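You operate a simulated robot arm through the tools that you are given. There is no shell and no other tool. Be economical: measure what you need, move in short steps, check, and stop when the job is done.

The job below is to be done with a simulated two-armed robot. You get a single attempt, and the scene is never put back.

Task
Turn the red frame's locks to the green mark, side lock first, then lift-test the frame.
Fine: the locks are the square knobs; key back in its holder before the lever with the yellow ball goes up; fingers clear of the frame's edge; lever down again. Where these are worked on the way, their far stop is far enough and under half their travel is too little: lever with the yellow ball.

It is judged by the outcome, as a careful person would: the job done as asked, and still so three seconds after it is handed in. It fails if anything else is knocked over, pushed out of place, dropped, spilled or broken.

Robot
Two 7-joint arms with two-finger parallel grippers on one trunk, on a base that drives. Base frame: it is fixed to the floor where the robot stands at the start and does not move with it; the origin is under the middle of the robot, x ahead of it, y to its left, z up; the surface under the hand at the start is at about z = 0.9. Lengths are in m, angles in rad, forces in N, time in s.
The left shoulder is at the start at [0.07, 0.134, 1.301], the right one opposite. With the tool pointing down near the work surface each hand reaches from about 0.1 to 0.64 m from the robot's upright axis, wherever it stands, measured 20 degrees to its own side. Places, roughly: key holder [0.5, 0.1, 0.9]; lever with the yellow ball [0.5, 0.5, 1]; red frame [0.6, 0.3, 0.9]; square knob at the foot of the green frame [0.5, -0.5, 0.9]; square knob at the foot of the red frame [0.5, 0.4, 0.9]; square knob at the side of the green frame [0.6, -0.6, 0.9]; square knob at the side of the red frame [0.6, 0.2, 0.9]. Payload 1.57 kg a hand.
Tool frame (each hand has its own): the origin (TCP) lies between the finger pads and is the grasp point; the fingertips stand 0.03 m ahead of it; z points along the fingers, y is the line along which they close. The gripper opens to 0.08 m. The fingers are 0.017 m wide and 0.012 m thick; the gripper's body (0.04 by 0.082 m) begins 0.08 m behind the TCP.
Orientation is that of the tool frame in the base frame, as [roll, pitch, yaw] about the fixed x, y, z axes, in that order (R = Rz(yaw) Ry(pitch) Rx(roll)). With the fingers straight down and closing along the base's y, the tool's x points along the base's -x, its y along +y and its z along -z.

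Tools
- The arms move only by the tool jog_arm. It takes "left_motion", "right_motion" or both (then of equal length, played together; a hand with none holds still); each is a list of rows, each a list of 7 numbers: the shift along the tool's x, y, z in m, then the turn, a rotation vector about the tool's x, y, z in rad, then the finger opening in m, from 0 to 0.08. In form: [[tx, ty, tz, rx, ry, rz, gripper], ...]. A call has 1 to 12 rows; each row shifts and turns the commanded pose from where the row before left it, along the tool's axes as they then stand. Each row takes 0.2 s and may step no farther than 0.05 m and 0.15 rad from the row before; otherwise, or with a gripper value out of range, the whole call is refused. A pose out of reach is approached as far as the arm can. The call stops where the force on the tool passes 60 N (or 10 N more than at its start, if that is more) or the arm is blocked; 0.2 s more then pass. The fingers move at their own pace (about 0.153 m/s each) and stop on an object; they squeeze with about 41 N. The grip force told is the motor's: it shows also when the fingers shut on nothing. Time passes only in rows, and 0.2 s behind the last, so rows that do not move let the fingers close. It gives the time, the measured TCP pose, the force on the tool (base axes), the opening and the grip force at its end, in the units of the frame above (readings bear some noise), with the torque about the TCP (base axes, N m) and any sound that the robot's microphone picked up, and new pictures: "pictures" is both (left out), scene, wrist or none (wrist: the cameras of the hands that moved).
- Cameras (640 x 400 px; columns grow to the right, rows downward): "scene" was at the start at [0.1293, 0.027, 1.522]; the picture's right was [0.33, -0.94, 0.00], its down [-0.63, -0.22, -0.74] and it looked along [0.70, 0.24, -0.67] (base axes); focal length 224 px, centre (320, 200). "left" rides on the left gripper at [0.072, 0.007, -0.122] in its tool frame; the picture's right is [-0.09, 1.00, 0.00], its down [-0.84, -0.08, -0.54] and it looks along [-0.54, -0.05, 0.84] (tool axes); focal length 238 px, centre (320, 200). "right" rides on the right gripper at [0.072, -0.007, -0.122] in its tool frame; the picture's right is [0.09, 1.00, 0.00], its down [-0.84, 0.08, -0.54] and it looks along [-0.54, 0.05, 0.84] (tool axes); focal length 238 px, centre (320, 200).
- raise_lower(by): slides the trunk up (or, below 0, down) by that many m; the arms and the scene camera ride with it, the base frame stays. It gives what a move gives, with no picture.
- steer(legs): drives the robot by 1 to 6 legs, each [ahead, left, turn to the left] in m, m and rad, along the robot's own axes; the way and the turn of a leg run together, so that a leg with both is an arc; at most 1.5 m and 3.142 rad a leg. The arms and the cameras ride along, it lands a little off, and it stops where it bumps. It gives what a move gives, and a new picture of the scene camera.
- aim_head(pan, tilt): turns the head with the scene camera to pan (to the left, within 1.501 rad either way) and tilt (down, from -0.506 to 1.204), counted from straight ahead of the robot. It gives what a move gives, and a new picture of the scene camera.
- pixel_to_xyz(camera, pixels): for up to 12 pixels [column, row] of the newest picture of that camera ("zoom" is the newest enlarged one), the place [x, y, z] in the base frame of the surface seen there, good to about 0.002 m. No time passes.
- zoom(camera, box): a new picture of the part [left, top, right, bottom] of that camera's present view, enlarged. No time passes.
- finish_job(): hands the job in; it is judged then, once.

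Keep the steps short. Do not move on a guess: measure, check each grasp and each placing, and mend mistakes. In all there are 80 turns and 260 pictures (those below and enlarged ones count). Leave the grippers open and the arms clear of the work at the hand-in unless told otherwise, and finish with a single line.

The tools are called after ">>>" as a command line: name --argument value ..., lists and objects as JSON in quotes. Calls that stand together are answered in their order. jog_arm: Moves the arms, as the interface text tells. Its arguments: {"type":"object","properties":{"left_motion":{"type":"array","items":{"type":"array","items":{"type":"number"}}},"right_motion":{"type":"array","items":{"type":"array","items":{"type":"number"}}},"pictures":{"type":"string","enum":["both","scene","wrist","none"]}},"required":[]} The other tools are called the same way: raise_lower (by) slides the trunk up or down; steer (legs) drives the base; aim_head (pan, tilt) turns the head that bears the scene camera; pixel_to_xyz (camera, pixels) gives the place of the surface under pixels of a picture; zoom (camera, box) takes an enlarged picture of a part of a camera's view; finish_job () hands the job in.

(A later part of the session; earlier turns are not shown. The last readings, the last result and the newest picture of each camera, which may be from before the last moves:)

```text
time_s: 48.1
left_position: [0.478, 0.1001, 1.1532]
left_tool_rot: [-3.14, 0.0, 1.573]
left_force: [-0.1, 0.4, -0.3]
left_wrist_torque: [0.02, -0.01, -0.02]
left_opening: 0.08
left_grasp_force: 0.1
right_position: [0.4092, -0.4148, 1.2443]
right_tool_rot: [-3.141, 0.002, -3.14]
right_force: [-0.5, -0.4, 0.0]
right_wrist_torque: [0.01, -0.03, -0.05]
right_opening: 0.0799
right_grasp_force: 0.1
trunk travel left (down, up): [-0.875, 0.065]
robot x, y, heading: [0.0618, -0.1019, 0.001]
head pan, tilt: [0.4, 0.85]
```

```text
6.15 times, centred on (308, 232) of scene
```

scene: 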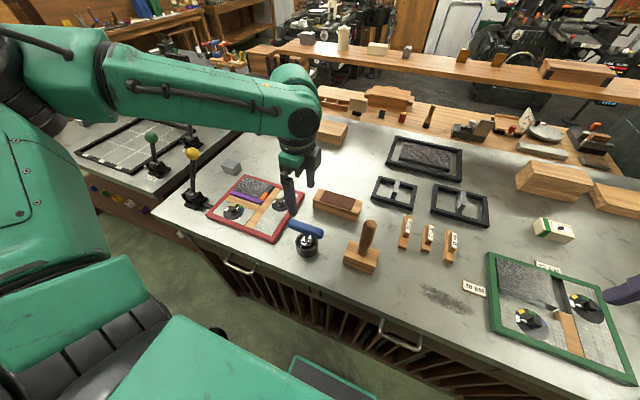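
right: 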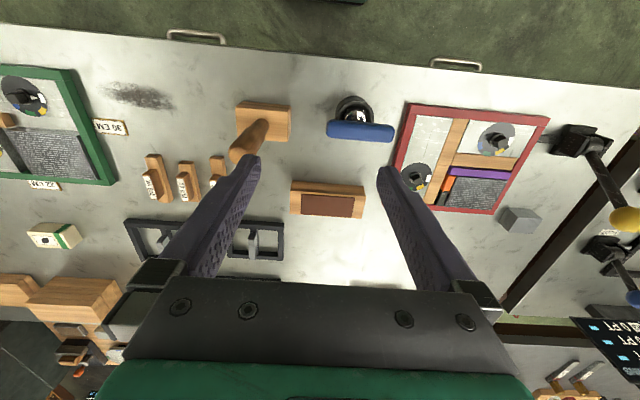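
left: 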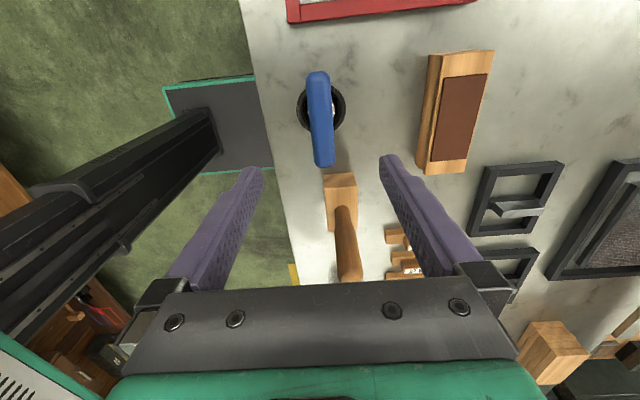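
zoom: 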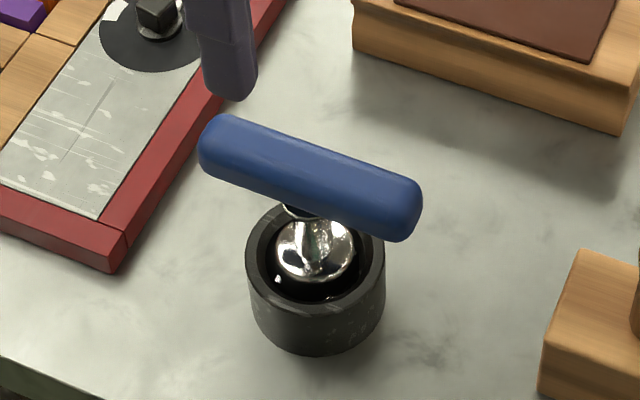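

Key is standing in its holder. Now study the lever with the yellow ball. First rise a bit and drive left ~22 cm so it is in reach.

>>> jog_arm --left_motion '[[0, 0, -0.04, 0, 0, 0, 0.08], [0, 0, -0.04, 0, 0, 0, 0.08], [0, 0, -0.03, 0, 0, 0, 0.08]]' --pictures "none"

>>> steer --legs '[[0.0, 0.28, 0.0]]'

>>> zoom --camera "scene" --box '[190, 130, 310, 250]'

```text
time_s: 48.9
left_position: [0.478, 0.1019, 1.2643]
left_tool_rot: [-3.141, 0.0, 1.571]
left_force: [0.6, 0.6, 0.4]
left_wrist_torque: [0.01, 0.01, 0.04]
left_opening: 0.0801
left_grasp_force: 0.0
right_position: [0.4089, -0.4147, 1.2441]
right_tool_rot: [3.141, 0.001, -3.14]
right_force: [-0.1, -0.2, -0.2]
right_wrist_torque: [0.0, 0.02, -0.05]
right_opening: 0.08
right_grasp_force: 0.0
trunk travel left (down, up): [-0.875, 0.065]
robot x, y, heading: [0.0624, -0.1002, 0.005]
head pan, tilt: [0.4, 0.85]
```

```text
time_s: 50.9
left_position: [0.4776, 0.3813, 1.2647]
left_tool_rot: [3.141, -0.002, 1.568]
left_force: [0.3, -0.3, -0.5]
left_wrist_torque: [0.0, 0.03, 0.01]
left_opening: 0.0801
left_grasp_force: 0.1
right_position: [0.4086, -0.1338, 1.2425]
right_tool_rot: [3.141, 0.001, -3.141]
right_force: [0.1, -0.3, -0.1]
right_wrist_torque: [0.0, 0.03, -0.04]
right_opening: 0.08
right_grasp_force: 0.1
trunk travel left (down, up): [-0.875, 0.065]
robot x, y, heading: [0.06, 0.1797, -0.001]
head pan, tilt: [0.4, 0.85]
```

scene: 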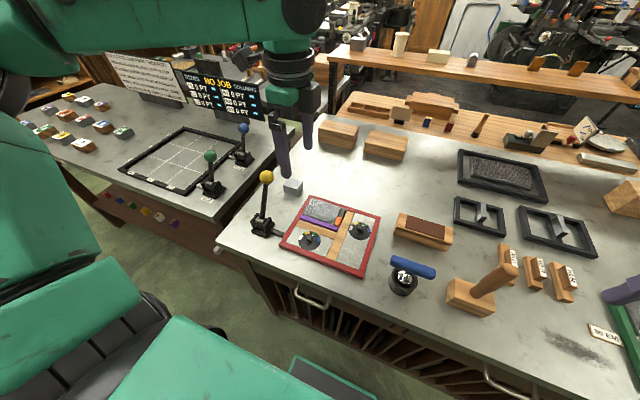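

```text
3.33 times, centred on (250, 190) of scene
```

zoom: 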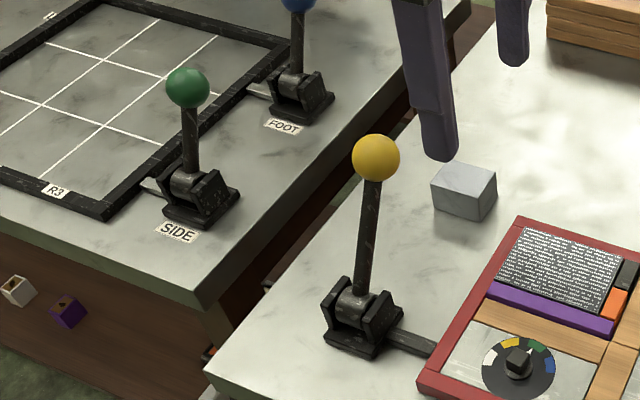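

The axle runs along y, so the lever swings in x–z. I'll turn the hand so the fingers close along y and measure ball, shaft and pivot.

>>> jog_arm --left_motion '[[0, 0, 0, 0, 0, -0.143, 0.08], [0, 0, 0, 0, 0, -0.143, 0.08], [0, 0, 0, 0, 0, -0.143, 0.08], [0, 0, 0, 0, 0, -0.143, 0.08], [0, 0, 0, 0, 0, -0.143, 0.08], [0, 0, 0, 0, 0, -0.143, 0.08], [0, 0, 0, 0, 0, -0.143, 0.08], [0, 0, 0, 0, 0, -0.143, 0.08], [0, 0, 0, 0, 0, -0.143, 0.08], [0, 0, 0, 0, 0, -0.143, 0.08], [0, 0, 0, 0, 0, -0.143, 0.08], [0, 0, 0, 0, 0, 0, 0.08]]' --pictures "both"

>>> zoom --camera "scene" --box '[235, 160, 315, 260]'

>>> pixel_to_xyz --camera "scene" --pixels '[[266, 177], [266, 171], [260, 177], [272, 177], [266, 183], [265, 190], [264, 200], [263, 210], [262, 218], [262, 224], [256, 228], [272, 228]]'

```text
time_s: 53.5
left_position: [0.4767, 0.384, 1.2643]
left_tool_rot: [-3.141, -0.001, -3.14]
left_force: [-0.2, 0.8, 1.2]
left_wrist_torque: [0.01, 0.0, 0.0]
left_opening: 0.0799
left_grasp_force: 0.0
right_position: [0.4075, -0.1308, 1.2441]
right_tool_rot: [-3.141, 0.0, 3.141]
right_force: [0.5, -0.9, -0.6]
right_wrist_torque: [-0.02, 0.01, -0.03]
right_opening: 0.0797
right_grasp_force: 0.0
trunk travel left (down, up): [-0.875, 0.065]
robot x, y, heading: [0.0616, 0.1815, -0.0]
head pan, tilt: [0.4, 0.85]
```

scene: 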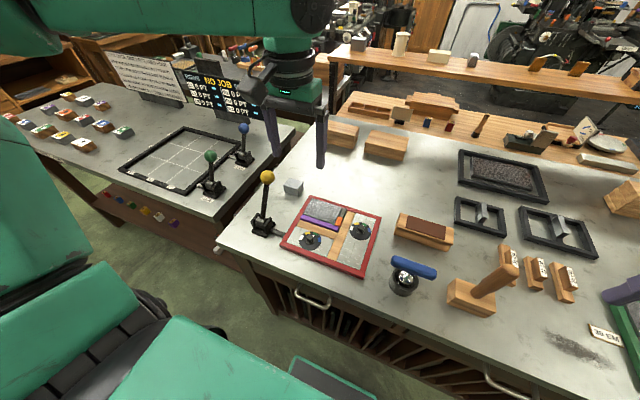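
left: 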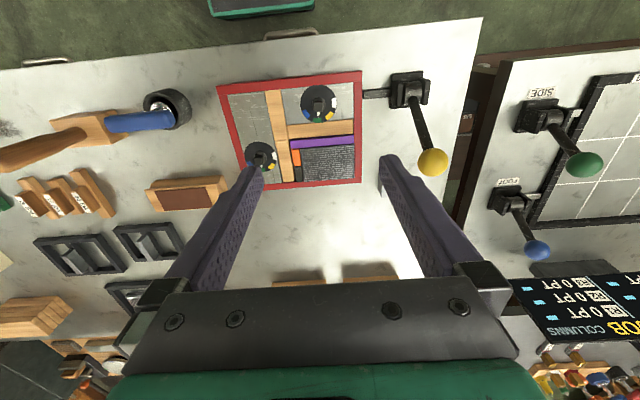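

```text
4.00 times, centred on (275, 210) of scene
```

zoom: 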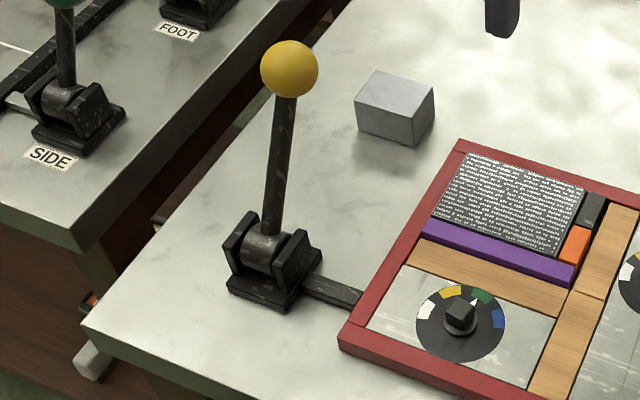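

```text
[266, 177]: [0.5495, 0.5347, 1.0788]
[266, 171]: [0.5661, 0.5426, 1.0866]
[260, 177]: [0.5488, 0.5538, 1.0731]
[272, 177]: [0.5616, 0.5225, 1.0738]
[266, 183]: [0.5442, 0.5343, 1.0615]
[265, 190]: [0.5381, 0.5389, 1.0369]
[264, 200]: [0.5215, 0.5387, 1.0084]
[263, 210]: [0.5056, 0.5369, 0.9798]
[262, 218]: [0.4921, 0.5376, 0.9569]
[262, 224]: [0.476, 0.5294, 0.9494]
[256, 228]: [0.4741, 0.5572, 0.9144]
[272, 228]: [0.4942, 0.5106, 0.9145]
```

Ball centre ≈ (0.562, 0.538, 1.071), pivot ≈ (0.488, 0.538, 0.943), lever about 30° forward of upright, radius ≈ 0.148. Move over the ball.

>>> jog_arm --left_motion '[[-0.0213, 0.0385, 0, 0, 0, 0, 0.08], [-0.0213, 0.0385, 0, 0, 0, 0, 0.08], [-0.0213, 0.0385, 0, 0, 0, 0, 0.08], [-0.0213, 0.0385, 0, 0, 0, 0, 0.08], [0, 0, 0.035, 0, 0, 0, 0.08], [0, 0, 0.035, 0, 0, 0, 0.08], [0, 0, 0.035, 0, 0, 0, 0.08], [0, 0, 0.03, 0, 0, 0, 0.08], [0, 0, 0, 0, 0, 0, 0.08]]' --pictures "both"

>>> pixel_to_xyz --camera "left" --pixels '[[320, 165]]'

```text
time_s: 55.5
left_position: [0.5607, 0.538, 1.1302]
left_tool_rot: [3.141, 0.002, -3.141]
left_force: [0.7, -0.2, 0.6]
left_wrist_torque: [0.01, -0.01, 0.01]
left_opening: 0.0799
left_grasp_force: 0.2
right_position: [0.4075, -0.1316, 1.2443]
right_tool_rot: [-3.141, 0.002, 3.142]
right_force: [-1.1, -0.4, -1.0]
right_wrist_torque: [-0.04, -0.01, -0.01]
right_opening: 0.0802
right_grasp_force: 0.0
trunk travel left (down, up): [-0.875, 0.065]
robot x, y, heading: [0.0574, 0.1803, -0.002]
head pan, tilt: [0.4, 0.85]
```

scene: 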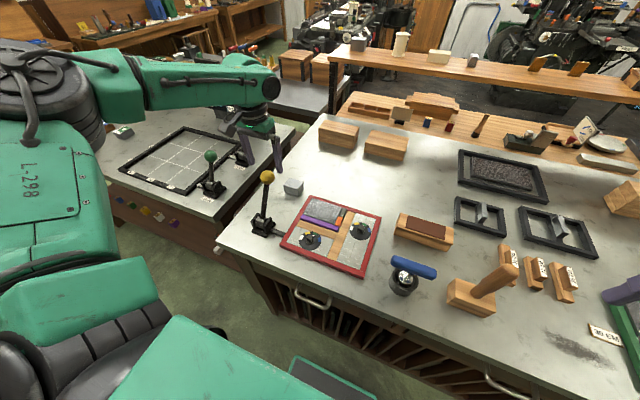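
left: 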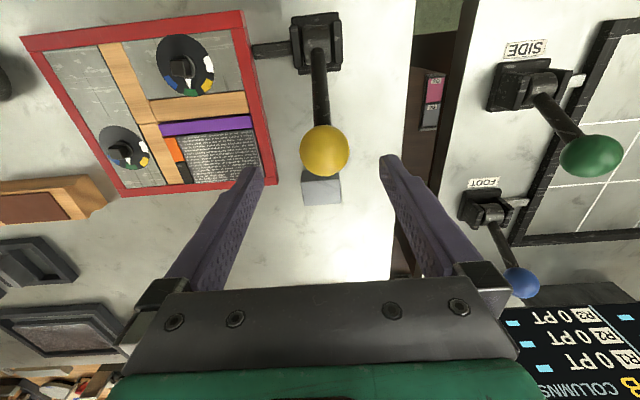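

```text
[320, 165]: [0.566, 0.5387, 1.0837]
```

Centred on the ball. Descend 6 cm and close.

>>> jog_arm --left_motion '[[0, 0, 0.03, 0, 0, 0, 0.08], [0, 0, 0.029, 0, 0, 0, 0.08], [0, 0, 0, 0, 0, 0, 0.05], [0, 0, 0, 0, 0, 0, 0.02], [0, 0, 0, 0, 0, 0, 0.02], [0, 0, 0, 0, 0, 0, 0.02]]' --pictures "both"

```text
time_s: 56.9
left_position: [0.5611, 0.5424, 1.0697]
left_tool_rot: [3.142, 0.003, 3.14]
left_force: [3.7, 13.4, 5.6]
left_wrist_torque: [0.32, -0.26, 0.19]
left_opening: 0.0413
left_grasp_force: 44.9
right_position: [0.4082, -0.1275, 1.244]
right_tool_rot: [-3.137, 0.0, -3.141]
right_force: [0.9, 0.3, 0.0]
right_wrist_torque: [0.0, 0.01, -0.02]
right_opening: 0.0801
right_grasp_force: 0.0
trunk travel left (down, up): [-0.875, 0.065]
robot x, y, heading: [0.0568, 0.1841, 0.0]
head pan, tilt: [0.4, 0.85]
```

scene: 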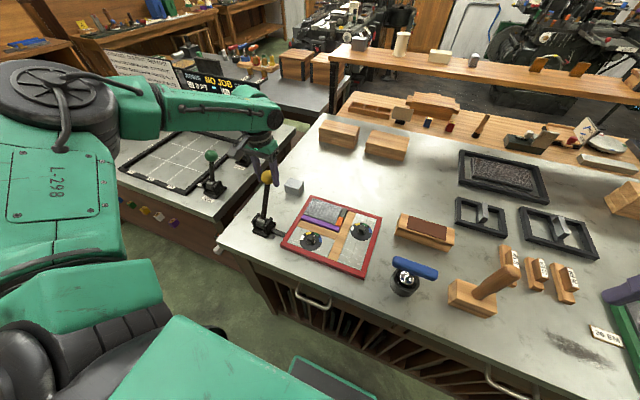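
left: 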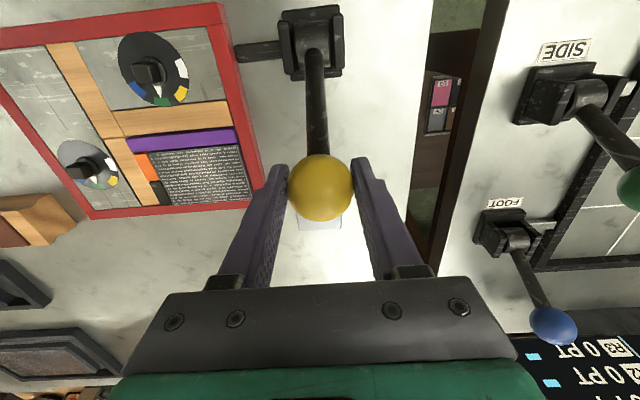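

Ball gripped (0.041). Ease 1.5 mm in y and try pulling it ~10° along its arc toward the robot, watching force.

>>> jog_arm --left_motion '[[0, 0.0015, 0, 0, 0, 0, 0.02], [0.0058, 0, -0.003, 0, 0, 0, 0.02], [0.0057, 0, -0.0029, 0, 0, 0, 0.02], [0.006, 0, -0.0026, 0, 0, 0, 0.02], [0.0059, 0, -0.0024, 0, 0, 0, 0.02], [0, 0, 0, 0, 0, 0, 0.02]]' --pictures "both"

```text
time_s: 58.3
left_position: [0.5431, 0.542, 1.0781]
left_tool_rot: [-3.138, 0.0, 3.141]
left_force: [15.0, 9.1, -2.6]
left_wrist_torque: [0.11, -1.35, -0.13]
left_opening: 0.0413
left_grasp_force: 45.1
right_position: [0.4128, -0.1267, 1.2429]
right_tool_rot: [-3.137, -0.005, -3.141]
right_force: [0.0, -0.5, 0.8]
right_wrist_torque: [-0.01, -0.01, -0.01]
right_opening: 0.08
right_grasp_force: 0.0
trunk travel left (down, up): [-0.875, 0.065]
robot x, y, heading: [0.0639, 0.1821, 0.004]
head pan, tilt: [0.4, 0.85]
```

scene: 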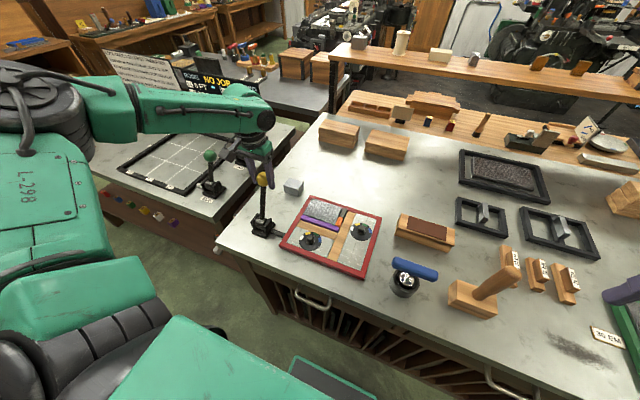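
left: 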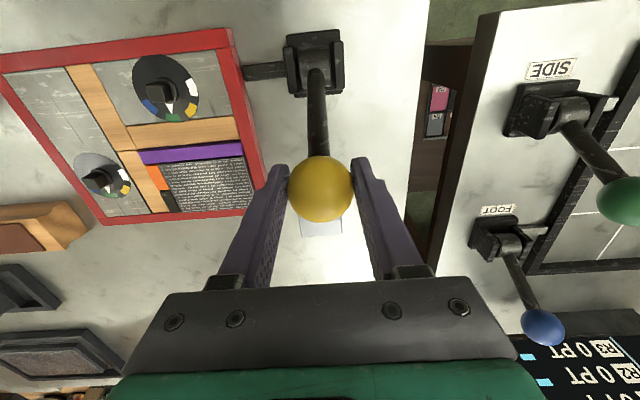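

The lever follows with 15 N. Check the mechanism and continue to upright.

>>> jog_arm --left_motion '[[0.0062, 0, -0.0021, 0, 0, 0, 0.02], [0.0061, 0, -0.0018, 0, 0, 0, 0.02], [0.0063, 0, -0.0015, 0, 0, 0, 0.02], [0.0063, 0, -0.0013, 0, 0, 0, 0.02], [0.0064, 0, -0.001, 0, 0, 0, 0.02], [0.0064, 0, -0.0007, 0, 0, 0, 0.02], [0.0065, 0, -0.0004, 0, 0, 0, 0.02], [0.0064, 0, -0.0001, 0, 0, 0, 0.02], [0, 0, 0, 0, 0, 0, 0.02]]' --pictures "scene"

>>> zoom --camera "scene" --box '[230, 150, 400, 280]'

```text
time_s: 60.3
left_position: [0.4925, 0.5425, 1.0901]
left_tool_rot: [-3.14, 0.0, 3.139]
left_force: [14.9, 10.3, 12.9]
left_wrist_torque: [-0.09, -1.2, -0.04]
left_opening: 0.041
left_grasp_force: 45.2
right_position: [0.4098, -0.1292, 1.2433]
right_tool_rot: [-3.139, -0.003, -3.141]
right_force: [-0.6, 0.5, -0.7]
right_wrist_torque: [0.0, 0.01, 0.03]
right_opening: 0.0803
right_grasp_force: 0.1
trunk travel left (down, up): [-0.875, 0.065]
robot x, y, heading: [0.0561, 0.1836, -0.001]
head pan, tilt: [0.4, 0.85]
```

scene: 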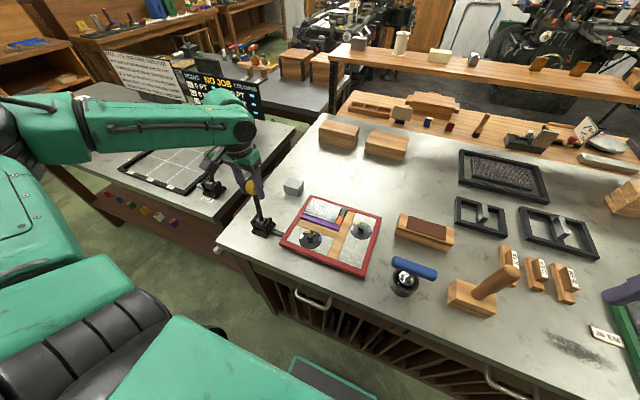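

```text
3.08 times, centred on (315, 215) of scene
```

zoom: 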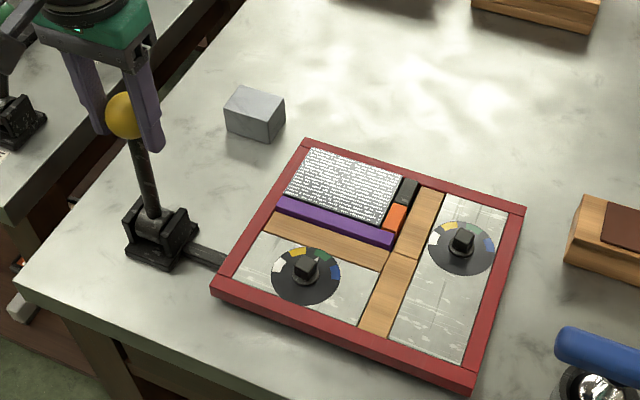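

The frame stays intact with both locks at green and starts to be lifted. Continue past upright in small steps.

>>> jog_arm --left_motion '[[0.0064, 0, -0.001, 0, 0, 0, 0.02], [0.0065, 0, 0.0004, 0, 0, 0, 0.02], [0.0064, 0, 0.0007, 0, 0, 0, 0.02], [0.0064, 0, 0.001, 0, 0, 0, 0.02], [0.0063, 0, 0.0013, 0, 0, 0, 0.02], [0.0063, 0, 0.0015, 0, 0, 0, 0.02], [0, 0, 0, 0, 0, 0, 0.02]]' --pictures "scene"

>>> zoom --camera "scene" --box '[230, 150, 400, 280]'

```text
time_s: 61.9
left_position: [0.4519, 0.5407, 1.0851]
left_tool_rot: [-3.139, -0.001, 3.139]
left_force: [10.4, 10.8, 6.2]
left_wrist_torque: [-0.07, -1.0, -0.01]
left_opening: 0.0414
left_grasp_force: 45.3
right_position: [0.4103, -0.1285, 1.2443]
right_tool_rot: [-3.138, -0.002, 3.141]
right_force: [0.1, -0.4, 0.4]
right_wrist_torque: [-0.01, 0.03, 0.02]
right_opening: 0.0799
right_grasp_force: 0.0
trunk travel left (down, up): [-0.875, 0.065]
robot x, y, heading: [0.0577, 0.1789, -0.0]
head pan, tilt: [0.4, 0.85]
```

scene: 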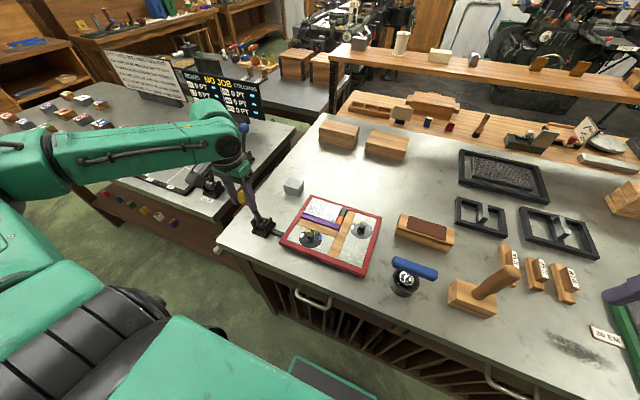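

```text
3.08 times, centred on (315, 215) of scene
```

zoom: 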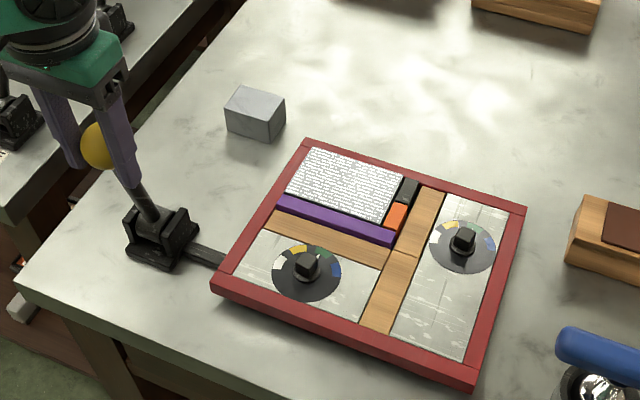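

At about −14° and still free. Continue toward the far stop.

>>> jog_arm --left_motion '[[0.0062, 0, 0.0018, 0, 0, 0, 0.02], [0.0061, 0, 0.0021, 0, 0, 0, 0.02], [0.006, 0, 0.0024, 0, 0, 0, 0.02], [0.0059, 0, 0.0026, 0, 0, 0, 0.02], [0.0058, 0, 0.0029, 0, 0, 0, 0.02], [0.0057, 0, 0.003, 0, 0, 0, 0.02], [0, 0, 0, 0, 0, 0, 0.02]]' --pictures "scene"

>>> zoom --camera "scene" --box '[230, 150, 400, 280]'

```text
time_s: 63.5
left_position: [0.4124, 0.5393, 1.0709]
left_tool_rot: [-3.139, -0.003, 3.14]
left_force: [-2.9, 1.3, -1.3]
left_wrist_torque: [0.0, -0.03, 0.04]
left_opening: 0.0217
left_grasp_force: 1.0
right_position: [0.4069, -0.1309, 1.2439]
right_tool_rot: [-3.139, 0.0, 3.14]
right_force: [0.6, 0.7, -0.1]
right_wrist_torque: [0.01, 0.03, 0.0]
right_opening: 0.08
right_grasp_force: 0.0
trunk travel left (down, up): [-0.875, 0.065]
robot x, y, heading: [0.0572, 0.1798, 0.005]
head pan, tilt: [0.4, 0.85]
```

scene: 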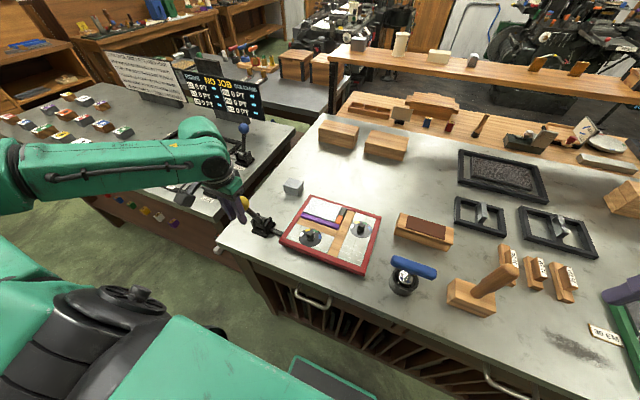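

```text
3.08 times, centred on (315, 215) of scene
```

zoom: 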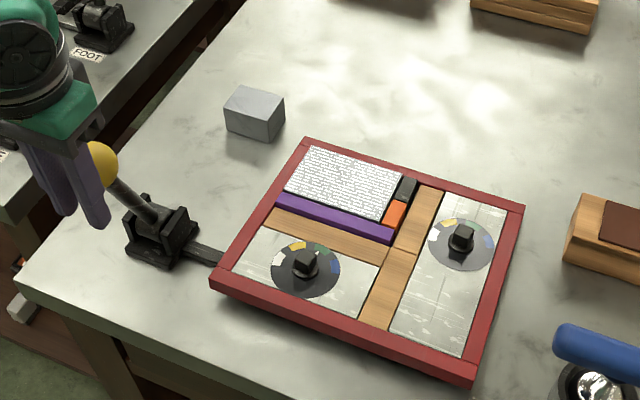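

The ball slipped out — likely at the far stop. Measure where the lever is and whether the frame is lifted.

>>> pixel_to_xyz --camera "zoom" --pixels '[[104, 165], [125, 195], [145, 215], [218, 280], [304, 143], [440, 370], [515, 212], [240, 250], [200, 252]]'

>>> zoom --camera "scene" --box '[220, 180, 300, 250]'

>>> zoom --camera "left" --box '[0, 0, 640, 400]'

```text
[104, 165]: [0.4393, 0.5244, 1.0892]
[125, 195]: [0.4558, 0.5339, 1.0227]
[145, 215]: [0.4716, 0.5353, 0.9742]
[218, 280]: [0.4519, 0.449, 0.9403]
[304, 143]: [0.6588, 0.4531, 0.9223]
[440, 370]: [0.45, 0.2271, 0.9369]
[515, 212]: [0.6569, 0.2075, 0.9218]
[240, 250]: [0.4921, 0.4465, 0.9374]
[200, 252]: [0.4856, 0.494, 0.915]
```

```text
5.71 times, centred on (260, 215) of scene
```

zoom: 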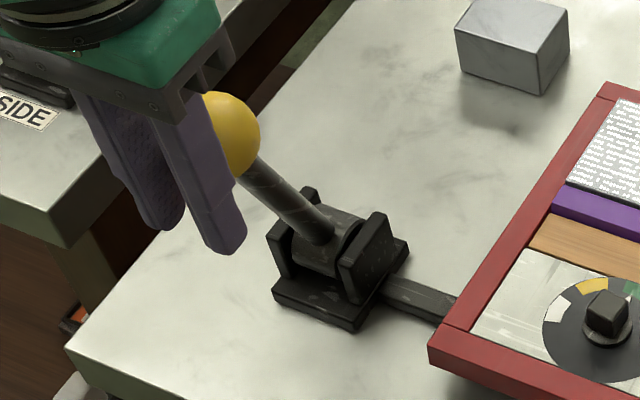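

```text
1.00 times, centred on (320, 200) of left (not enlarged: the box is as wide or as high as the picture)
```

zoom: 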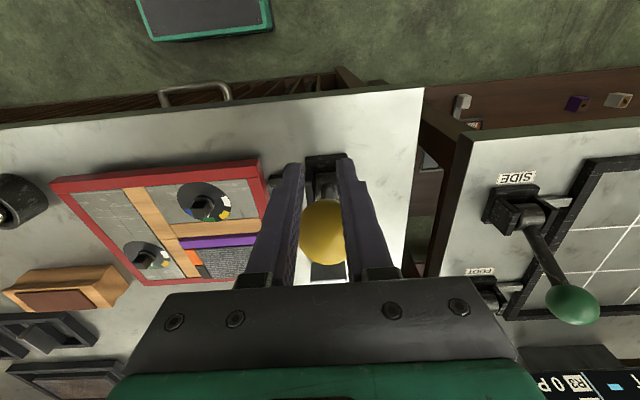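

The frame's near edge is lifted ~18 mm (z 0.940 vs 0.921), lever at about −20°. I'll regrip the ball to check that this is the far stop.

>>> jog_arm --left_motion '[[0, 0, 0, 0, 0, 0, 0.06], [0, 0, 0, 0, 0, 0, 0.08], [-0.012, 0, -0.005, 0, 0, 0, 0.08], [-0.012, 0, -0.005, 0, 0, 0, 0.08], [0, 0, 0, 0, 0, 0, 0.08]]' --pictures "both"

>>> zoom --camera "scene" --box '[220, 180, 300, 250]'

>>> pixel_to_xyz --camera "left" --pixels '[[322, 215], [320, 235], [322, 195]]'

```text
time_s: 64.7
left_position: [0.4373, 0.5398, 1.082]
left_tool_rot: [3.14, 0.001, -3.14]
left_force: [0.8, -0.2, 0.1]
left_wrist_torque: [-0.03, 0.01, 0.02]
left_opening: 0.0798
left_grasp_force: 0.0
right_position: [0.4073, -0.1315, 1.2453]
right_tool_rot: [3.141, -0.001, -3.142]
right_force: [0.2, 0.1, -0.4]
right_wrist_torque: [0.0, -0.01, 0.01]
right_opening: 0.08
right_grasp_force: 0.1
trunk travel left (down, up): [-0.875, 0.065]
robot x, y, heading: [0.0593, 0.1815, 0.006]
head pan, tilt: [0.4, 0.85]
```

scene: 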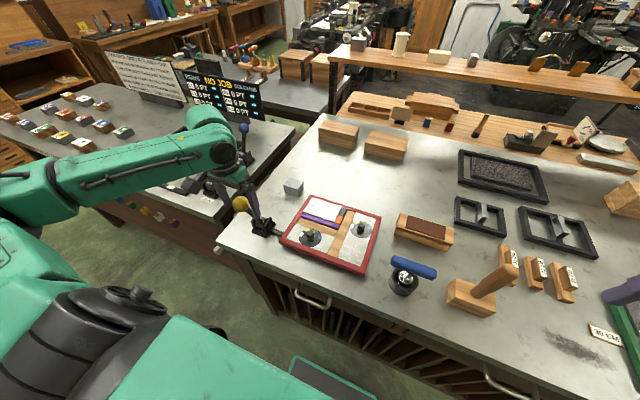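
left: 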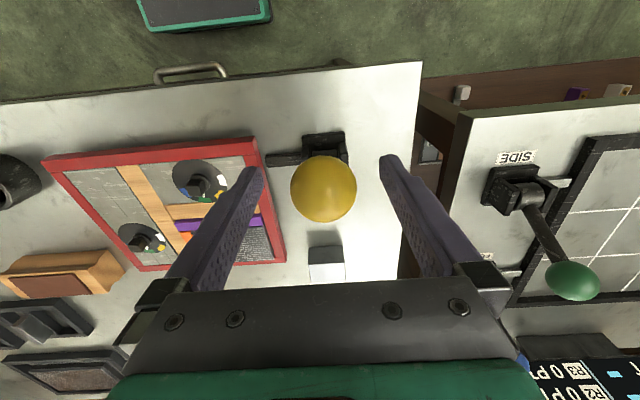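

```text
5.71 times, centred on (260, 215) of scene
```

zoom: 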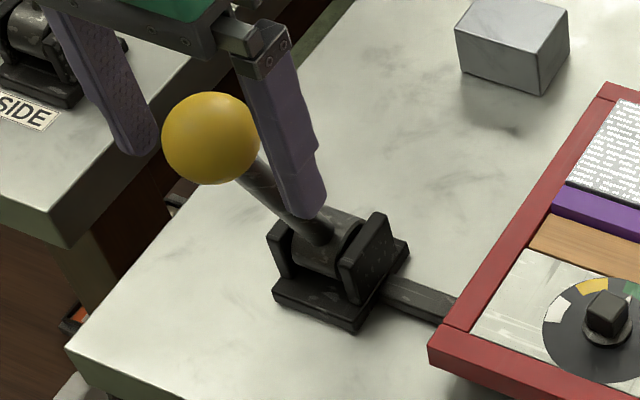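

```text
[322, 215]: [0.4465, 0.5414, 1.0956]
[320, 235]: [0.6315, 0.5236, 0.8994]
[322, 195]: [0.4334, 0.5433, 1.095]
```

Ball centre is at about (0.438, 0.542, 1.078). Close on it and pull a little further to feel for the stop.

>>> jog_arm --left_motion '[[0, 0.001, 0.003, 0, 0, 0, 0.05], [0, 0, 0, 0, 0, 0, 0.02], [0, 0, 0, 0, 0, 0, 0.02], [0.003, 0, 0.001, 0, 0, 0, 0.02], [0.003, 0, 0.001, 0, 0, 0, 0.02], [0, 0, 0, 0, 0, 0, 0.02]]' --pictures "none"

```text
time_s: 66.1
left_position: [0.4343, 0.5423, 1.0766]
left_tool_rot: [3.141, 0.003, -3.141]
left_force: [9.6, 4.7, 13.2]
left_wrist_torque: [0.02, -1.29, -0.01]
left_opening: 0.0415
left_grasp_force: 44.6
right_position: [0.4085, -0.1306, 1.244]
right_tool_rot: [-3.14, -0.001, 3.14]
right_force: [0.5, -0.5, 0.7]
right_wrist_torque: [0.02, -0.02, 0.01]
right_opening: 0.0799
right_grasp_force: 0.0
trunk travel left (down, up): [-0.875, 0.065]
robot x, y, heading: [0.0602, 0.1843, -0.003]
head pan, tilt: [0.4, 0.85]
```

>>> jog_arm --left_motion '[[0.003, 0, 0.0008, 0, 0, 0, 0.02], [0.003, 0, 0.0008, 0, 0, 0, 0.02], [0, 0, 0, 0, 0, 0, 0.02]]' --pictures "wrist"

```text
time_s: 66.9
left_position: [0.4291, 0.5417, 1.0752]
left_tool_rot: [-3.141, -0.002, 3.14]
left_force: [10.7, 4.8, 11.0]
left_wrist_torque: [0.03, -1.27, -0.01]
left_opening: 0.0411
left_grasp_force: 44.8
right_position: [0.4096, -0.1303, 1.2435]
right_tool_rot: [-3.139, -0.001, 3.14]
right_force: [0.1, 0.0, 0.7]
right_wrist_torque: [-0.02, -0.01, 0.02]
right_opening: 0.0802
right_grasp_force: 0.1
trunk travel left (down, up): [-0.875, 0.065]
robot x, y, heading: [0.062, 0.1812, 0.001]
head pan, tilt: [0.4, 0.85]
```

left: 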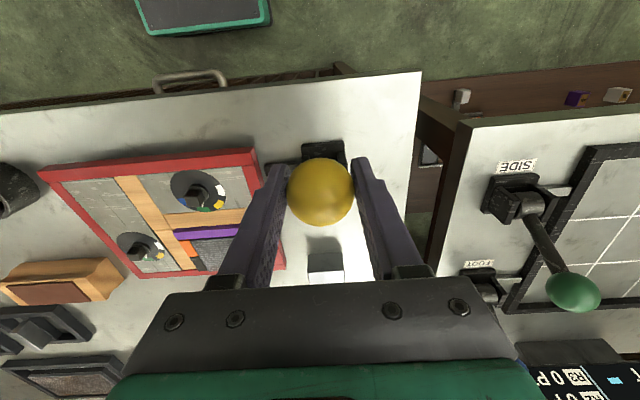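

Still moving (not yet the stop). Continue along the arc in short steps.

>>> jog_arm --left_motion '[[0.0058, 0, 0.002, 0, 0, 0, 0.02], [0.0057, 0, 0.0024, 0, 0, 0, 0.02], [0.0056, 0, 0.0028, 0, 0, 0, 0.02], [0, 0, 0, 0, 0, 0, 0.02]]' --pictures "wrist"

```text
time_s: 67.9
left_position: [0.4104, 0.5418, 1.0653]
left_tool_rot: [-3.137, -0.006, 3.141]
left_force: [7.3, 1.6, -6.0]
left_wrist_torque: [-0.09, -0.5, -0.04]
left_opening: 0.0413
left_grasp_force: 45.1
right_position: [0.4106, -0.13, 1.2434]
right_tool_rot: [-3.139, -0.003, 3.141]
right_force: [0.6, -0.4, 0.4]
right_wrist_torque: [0.0, 0.0, 0.02]
right_opening: 0.0798
right_grasp_force: 0.0
trunk travel left (down, up): [-0.875, 0.065]
robot x, y, heading: [0.0557, 0.1827, 0.002]
head pan, tilt: [0.4, 0.85]
```

left: 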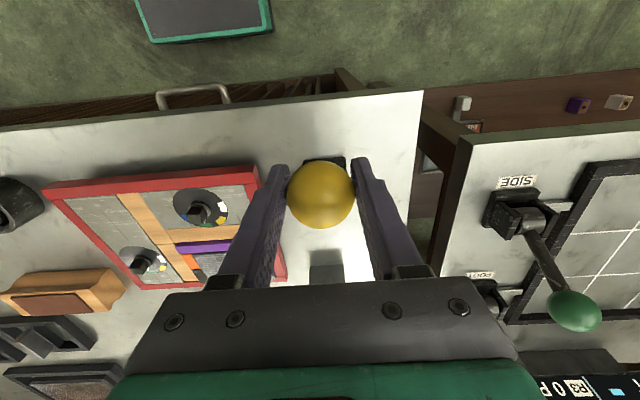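

About −31° and still free. Continue.

>>> jog_arm --left_motion '[[0.0055, 0, 0.0034, 0, 0, 0, 0.02], [0.0054, 0, 0.0036, 0, 0, 0, 0.02], [0.0052, 0, 0.0038, 0, 0, 0, 0.02], [0, 0, 0, 0, 0, 0, 0.02]]' --pictures "both"

```text
time_s: 68.9
left_position: [0.3891, 0.5394, 1.0576]
left_tool_rot: [-3.141, -0.004, 3.141]
left_force: [-8.4, 1.0, 9.7]
left_wrist_torque: [0.05, -0.01, 0.09]
left_opening: 0.0223
left_grasp_force: 1.0
right_position: [0.4062, -0.1315, 1.2436]
right_tool_rot: [-3.14, 0.003, -3.14]
right_force: [-1.2, -0.3, -0.1]
right_wrist_torque: [0.01, 0.03, 0.01]
right_opening: 0.0799
right_grasp_force: 0.0
trunk travel left (down, up): [-0.875, 0.065]
robot x, y, heading: [0.0574, 0.1815, 0.003]
head pan, tilt: [0.4, 0.85]
```

scene: 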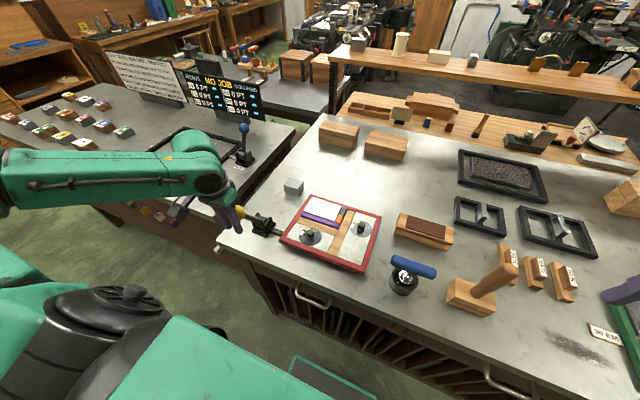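
left: 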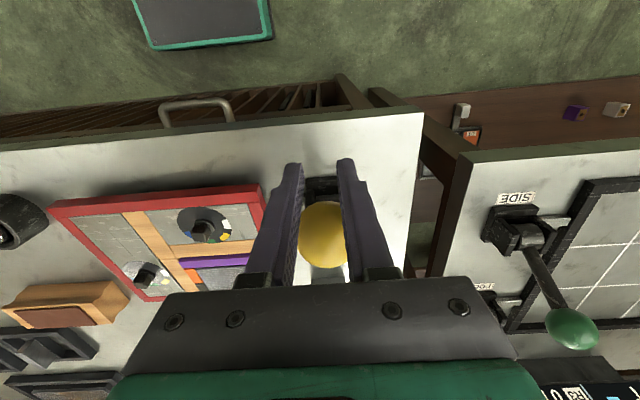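

>>> zoom --camera "scene" --box '[220, 180, 400, 285]'

>>> pixel_to_xyz --camera "scene" --pixels '[[241, 210], [250, 218], [256, 222], [284, 243], [310, 197], [365, 271], [378, 220], [258, 224]]'

>>> pixel_to_xyz --camera "left" --pixels '[[322, 220], [322, 235], [322, 255]]'

```text
3.56 times, centred on (310, 232) of scene
```

zoom: 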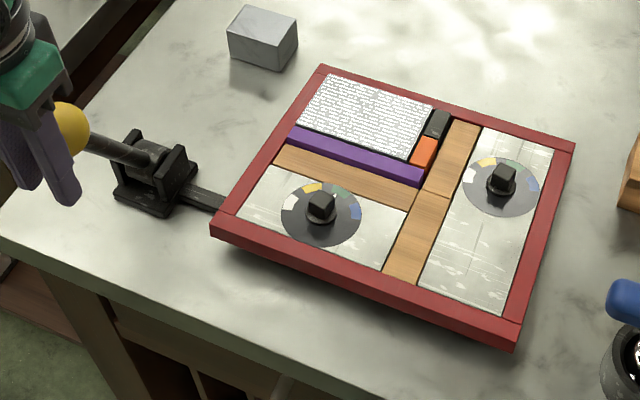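

```text
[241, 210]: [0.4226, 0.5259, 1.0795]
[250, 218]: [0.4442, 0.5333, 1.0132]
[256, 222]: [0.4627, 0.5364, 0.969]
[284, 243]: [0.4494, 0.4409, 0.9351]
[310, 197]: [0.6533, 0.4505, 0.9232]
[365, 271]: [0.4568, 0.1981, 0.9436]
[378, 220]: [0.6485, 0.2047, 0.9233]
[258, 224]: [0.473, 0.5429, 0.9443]
```

```text
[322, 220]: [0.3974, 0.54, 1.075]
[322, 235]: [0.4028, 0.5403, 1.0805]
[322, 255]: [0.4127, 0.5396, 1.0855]
```

Lever is at about −31°, frame's near edge lifted ~23 mm. To verify this is the stop, I'll push the ball from behind with closed fingers.

>>> jog_arm --left_motion '[[0, 0, -0.035, 0, 0, 0, 0.0], [0, 0, -0.037, 0, 0, 0, 0.0], [-0.033, 0.001, 0, 0, 0, 0, 0.0], [-0.035, 0, 0, 0, 0, 0, 0.0], [0, 0, 0.03, 0, 0, 0, 0.0], [0, 0, 0.025, 0, 0, 0, 0.0], [0, 0, 0, 0, 0, 0, 0.0]]' --pictures "both"

```text
time_s: 70.5
left_position: [0.4621, 0.5413, 1.0729]
left_tool_rot: [-3.141, -0.003, -3.141]
left_force: [0.6, 0.3, -0.3]
left_wrist_torque: [-0.02, 0.03, 0.01]
left_opening: 0.0003
left_grasp_force: 21.1
right_position: [0.4093, -0.131, 1.244]
right_tool_rot: [-3.141, -0.001, -3.141]
right_force: [0.4, 0.5, 0.4]
right_wrist_torque: [-0.02, 0.05, -0.03]
right_opening: 0.0802
right_grasp_force: 0.1
trunk travel left (down, up): [-0.875, 0.065]
robot x, y, heading: [0.061, 0.1835, 0.001]
head pan, tilt: [0.4, 0.85]
```

scene: 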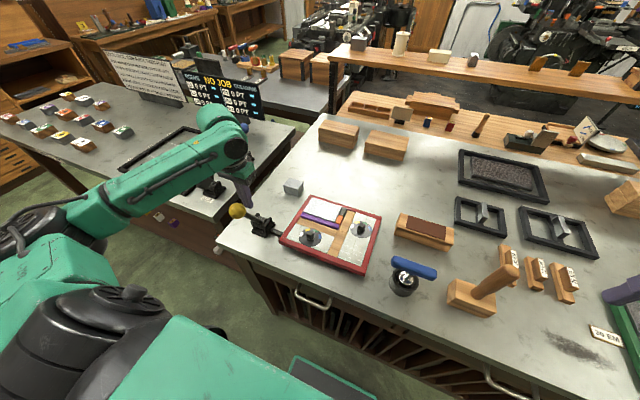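
left: 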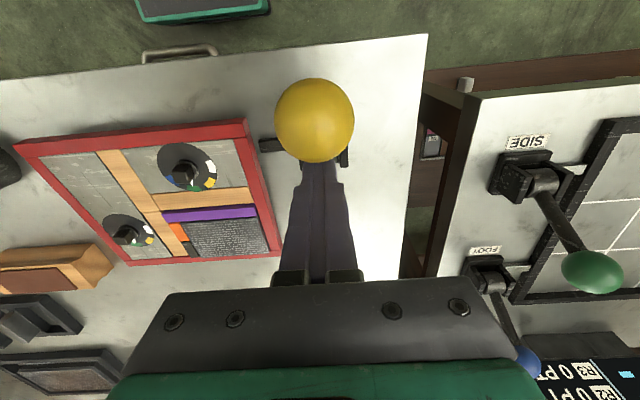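

Fingers are behind the ball. Push toward the robot.

>>> jog_arm --left_motion '[[0.008, 0, 0, 0, 0, 0, 0.0], [0.008, 0, 0, 0, 0, 0, 0.0], [0.006, 0, 0, 0, 0, 0, 0.0], [0.005, 0, 0, 0, 0, 0, 0.0], [0.005, 0, 0, 0, 0, 0, 0.0], [0, 0, 0, 0, 0, 0, 0.0]]' --pictures "wrist"

>>> pixel_to_xyz --camera "left" --pixels '[[318, 135], [318, 115], [318, 150]]'

```text
time_s: 71.9
left_position: [0.4437, 0.5416, 1.0727]
left_tool_rot: [3.137, 0.007, 3.14]
left_force: [44.0, 4.6, 18.6]
left_wrist_torque: [-0.21, -0.25, -0.09]
left_opening: 0.0002
left_grasp_force: 21.5
right_position: [0.4194, -0.1333, 1.2404]
right_tool_rot: [3.141, -0.009, 3.141]
right_force: [0.1, 0.6, 0.6]
right_wrist_torque: [-0.01, 0.01, 0.03]
right_opening: 0.0802
right_grasp_force: 0.3
trunk travel left (down, up): [-0.875, 0.065]
robot x, y, heading: [0.06, 0.1817, 0.004]
head pan, tilt: [0.4, 0.85]
```

left: 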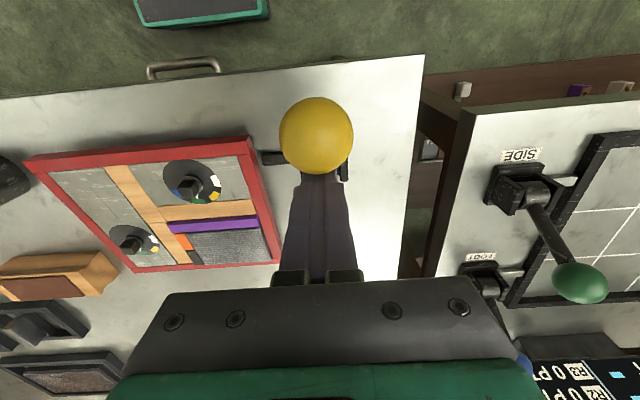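

```text
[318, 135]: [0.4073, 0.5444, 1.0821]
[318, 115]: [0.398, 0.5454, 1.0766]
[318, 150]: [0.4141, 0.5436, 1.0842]
```

44 N with no motion: this is the far stop, so the lift test is done. Now back off, go around over the ball to its near side to push it back down.

>>> jog_arm --left_motion '[[-0.02, 0, 0, 0, 0, 0, 0.0], [0, 0, -0.035, 0, 0, 0, 0.0], [0, 0, -0.03, 0, 0, 0, 0.0], [0.042, 0, 0, 0, 0, 0, 0.0], [0.042, 0, 0, 0, 0, 0, 0.0], [0, 0, 0.03, 0, 0, 0, 0.0], [0, 0, 0.035, 0, 0, 0, 0.0], [0, 0, 0, 0, 0, 0, 0.0]]' --pictures "both"

```text
time_s: 73.7
left_position: [0.3641, 0.5439, 1.0761]
left_tool_rot: [3.14, 0.002, 3.141]
left_force: [-0.6, 0.0, 0.0]
left_wrist_torque: [-0.02, 0.0, 0.02]
left_opening: 0.0
left_grasp_force: 20.9
right_position: [0.4061, -0.1318, 1.2447]
right_tool_rot: [-3.139, 0.001, 3.141]
right_force: [-0.6, -0.4, -0.2]
right_wrist_torque: [0.02, -0.03, 0.03]
right_opening: 0.08
right_grasp_force: 0.0
trunk travel left (down, up): [-0.875, 0.065]
robot x, y, heading: [0.0574, 0.1817, 0.004]
head pan, tilt: [0.4, 0.85]
```

scene: 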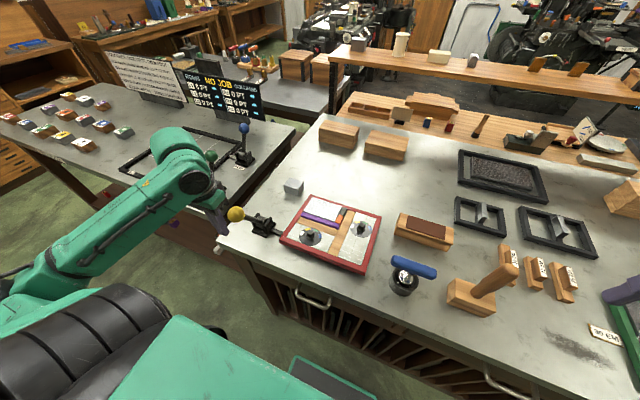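
left: 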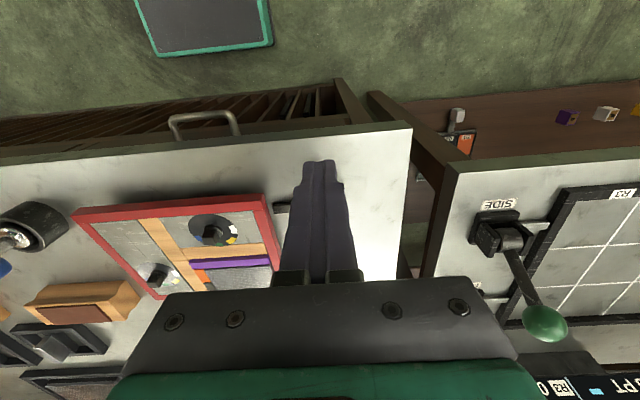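

Push the ball forward (+x) slowly, first past upright.

>>> jog_arm --left_motion '[[-0.013, 0, 0, 0, 0, 0, 0.0], [-0.013, 0, 0, 0, 0, 0, 0.0], [-0.012, 0, 0, 0, 0, 0, 0.0], [-0.012, 0, 0, 0, 0, 0, 0.0], [-0.012, 0, 0, 0, 0, 0, 0.0], [-0.012, 0, 0, 0, 0, 0, 0.0], [-0.012, 0, 0, 0, 0, 0, 0.0], [-0.012, 0, 0, 0, 0, 0, 0.0], [0, 0, 0, 0, 0, 0, 0.0]]' --pictures "both"

```text
time_s: 75.7
left_position: [0.4636, 0.5417, 1.0749]
left_tool_rot: [-3.14, -0.001, -3.14]
left_force: [-1.2, -0.4, -0.2]
left_wrist_torque: [0.02, 0.01, 0.01]
left_opening: 0.0
left_grasp_force: 21.2
right_position: [0.4074, -0.131, 1.2438]
right_tool_rot: [-3.14, 0.0, -3.14]
right_force: [-0.1, 0.3, -0.2]
right_wrist_torque: [0.01, 0.01, 0.0]
right_opening: 0.0801
right_grasp_force: 0.1
trunk travel left (down, up): [-0.875, 0.065]
robot x, y, heading: [0.0626, 0.1817, -0.0]
head pan, tilt: [0.4, 0.85]
```

scene: 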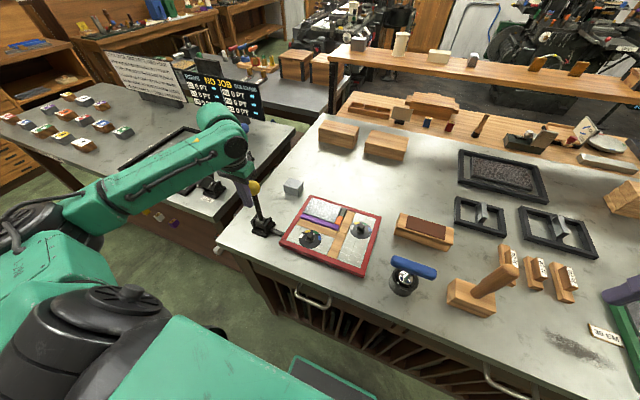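
left: 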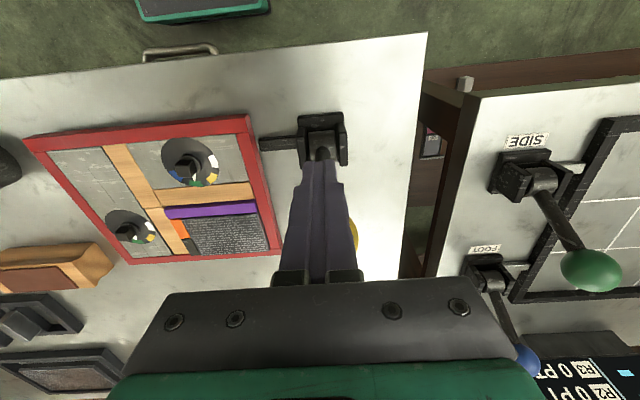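

Following nicely. Continue to the starting stop.

>>> jog_arm --left_motion '[[-0.012, 0.001, 0, 0, 0, 0, 0.0], [-0.012, 0.001, 0.001, 0, 0, 0, 0.0], [-0.012, 0, 0.001, 0, 0, 0, 0.0], [-0.012, 0, 0.002, 0, 0, 0, 0.0], [-0.011, 0, 0.002, 0, 0, 0, 0.0], [-0.008, 0, 0.001, 0, 0, 0, 0.0], [-0.004, 0, 0, 0, 0, 0, 0.0], [-0.004, 0, 0, 0, 0, 0, 0.0], [0, 0, 0, 0, 0, 0, 0.0]]' --pictures "both"

>>> zoom --camera "scene" --box '[220, 150, 400, 285]'

```text
time_s: 77.7
left_position: [0.5321, 0.5439, 1.0685]
left_tool_rot: [3.139, 0.0, 3.141]
left_force: [-21.9, 0.0, 2.1]
left_wrist_torque: [-0.02, 0.69, -0.04]
left_opening: 0.0001
left_grasp_force: 21.5
right_position: [0.4009, -0.1308, 1.2468]
right_tool_rot: [-3.14, 0.006, -3.139]
right_force: [-1.3, -0.5, 0.3]
right_wrist_torque: [-0.01, -0.03, -0.03]
right_opening: 0.0798
right_grasp_force: 0.0
trunk travel left (down, up): [-0.875, 0.065]
robot x, y, heading: [0.0622, 0.1807, 0.002]
head pan, tilt: [0.4, 0.85]
```

scene: 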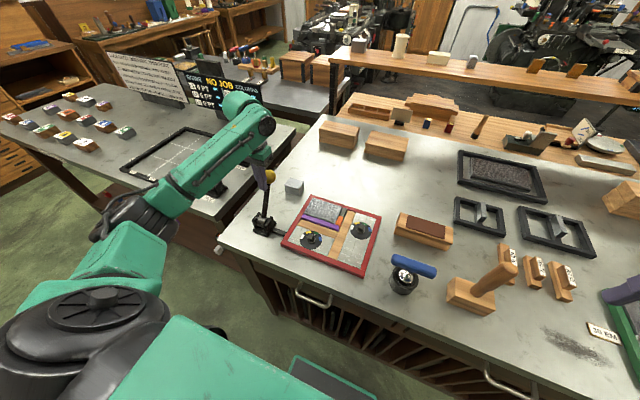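
left: 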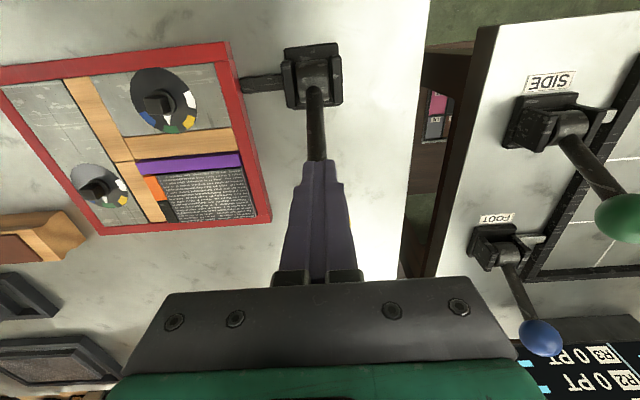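

```text
2.96 times, centred on (310, 218) of scene
```

zoom: 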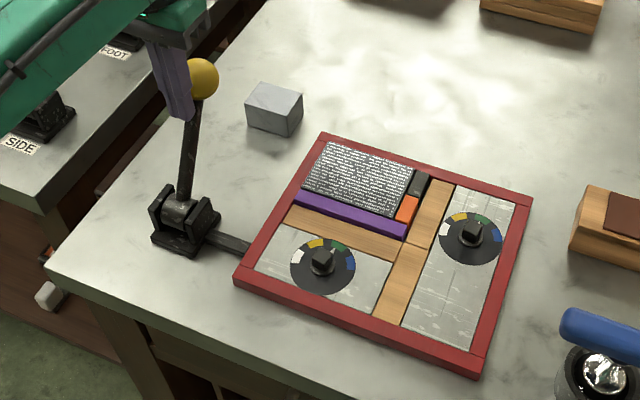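

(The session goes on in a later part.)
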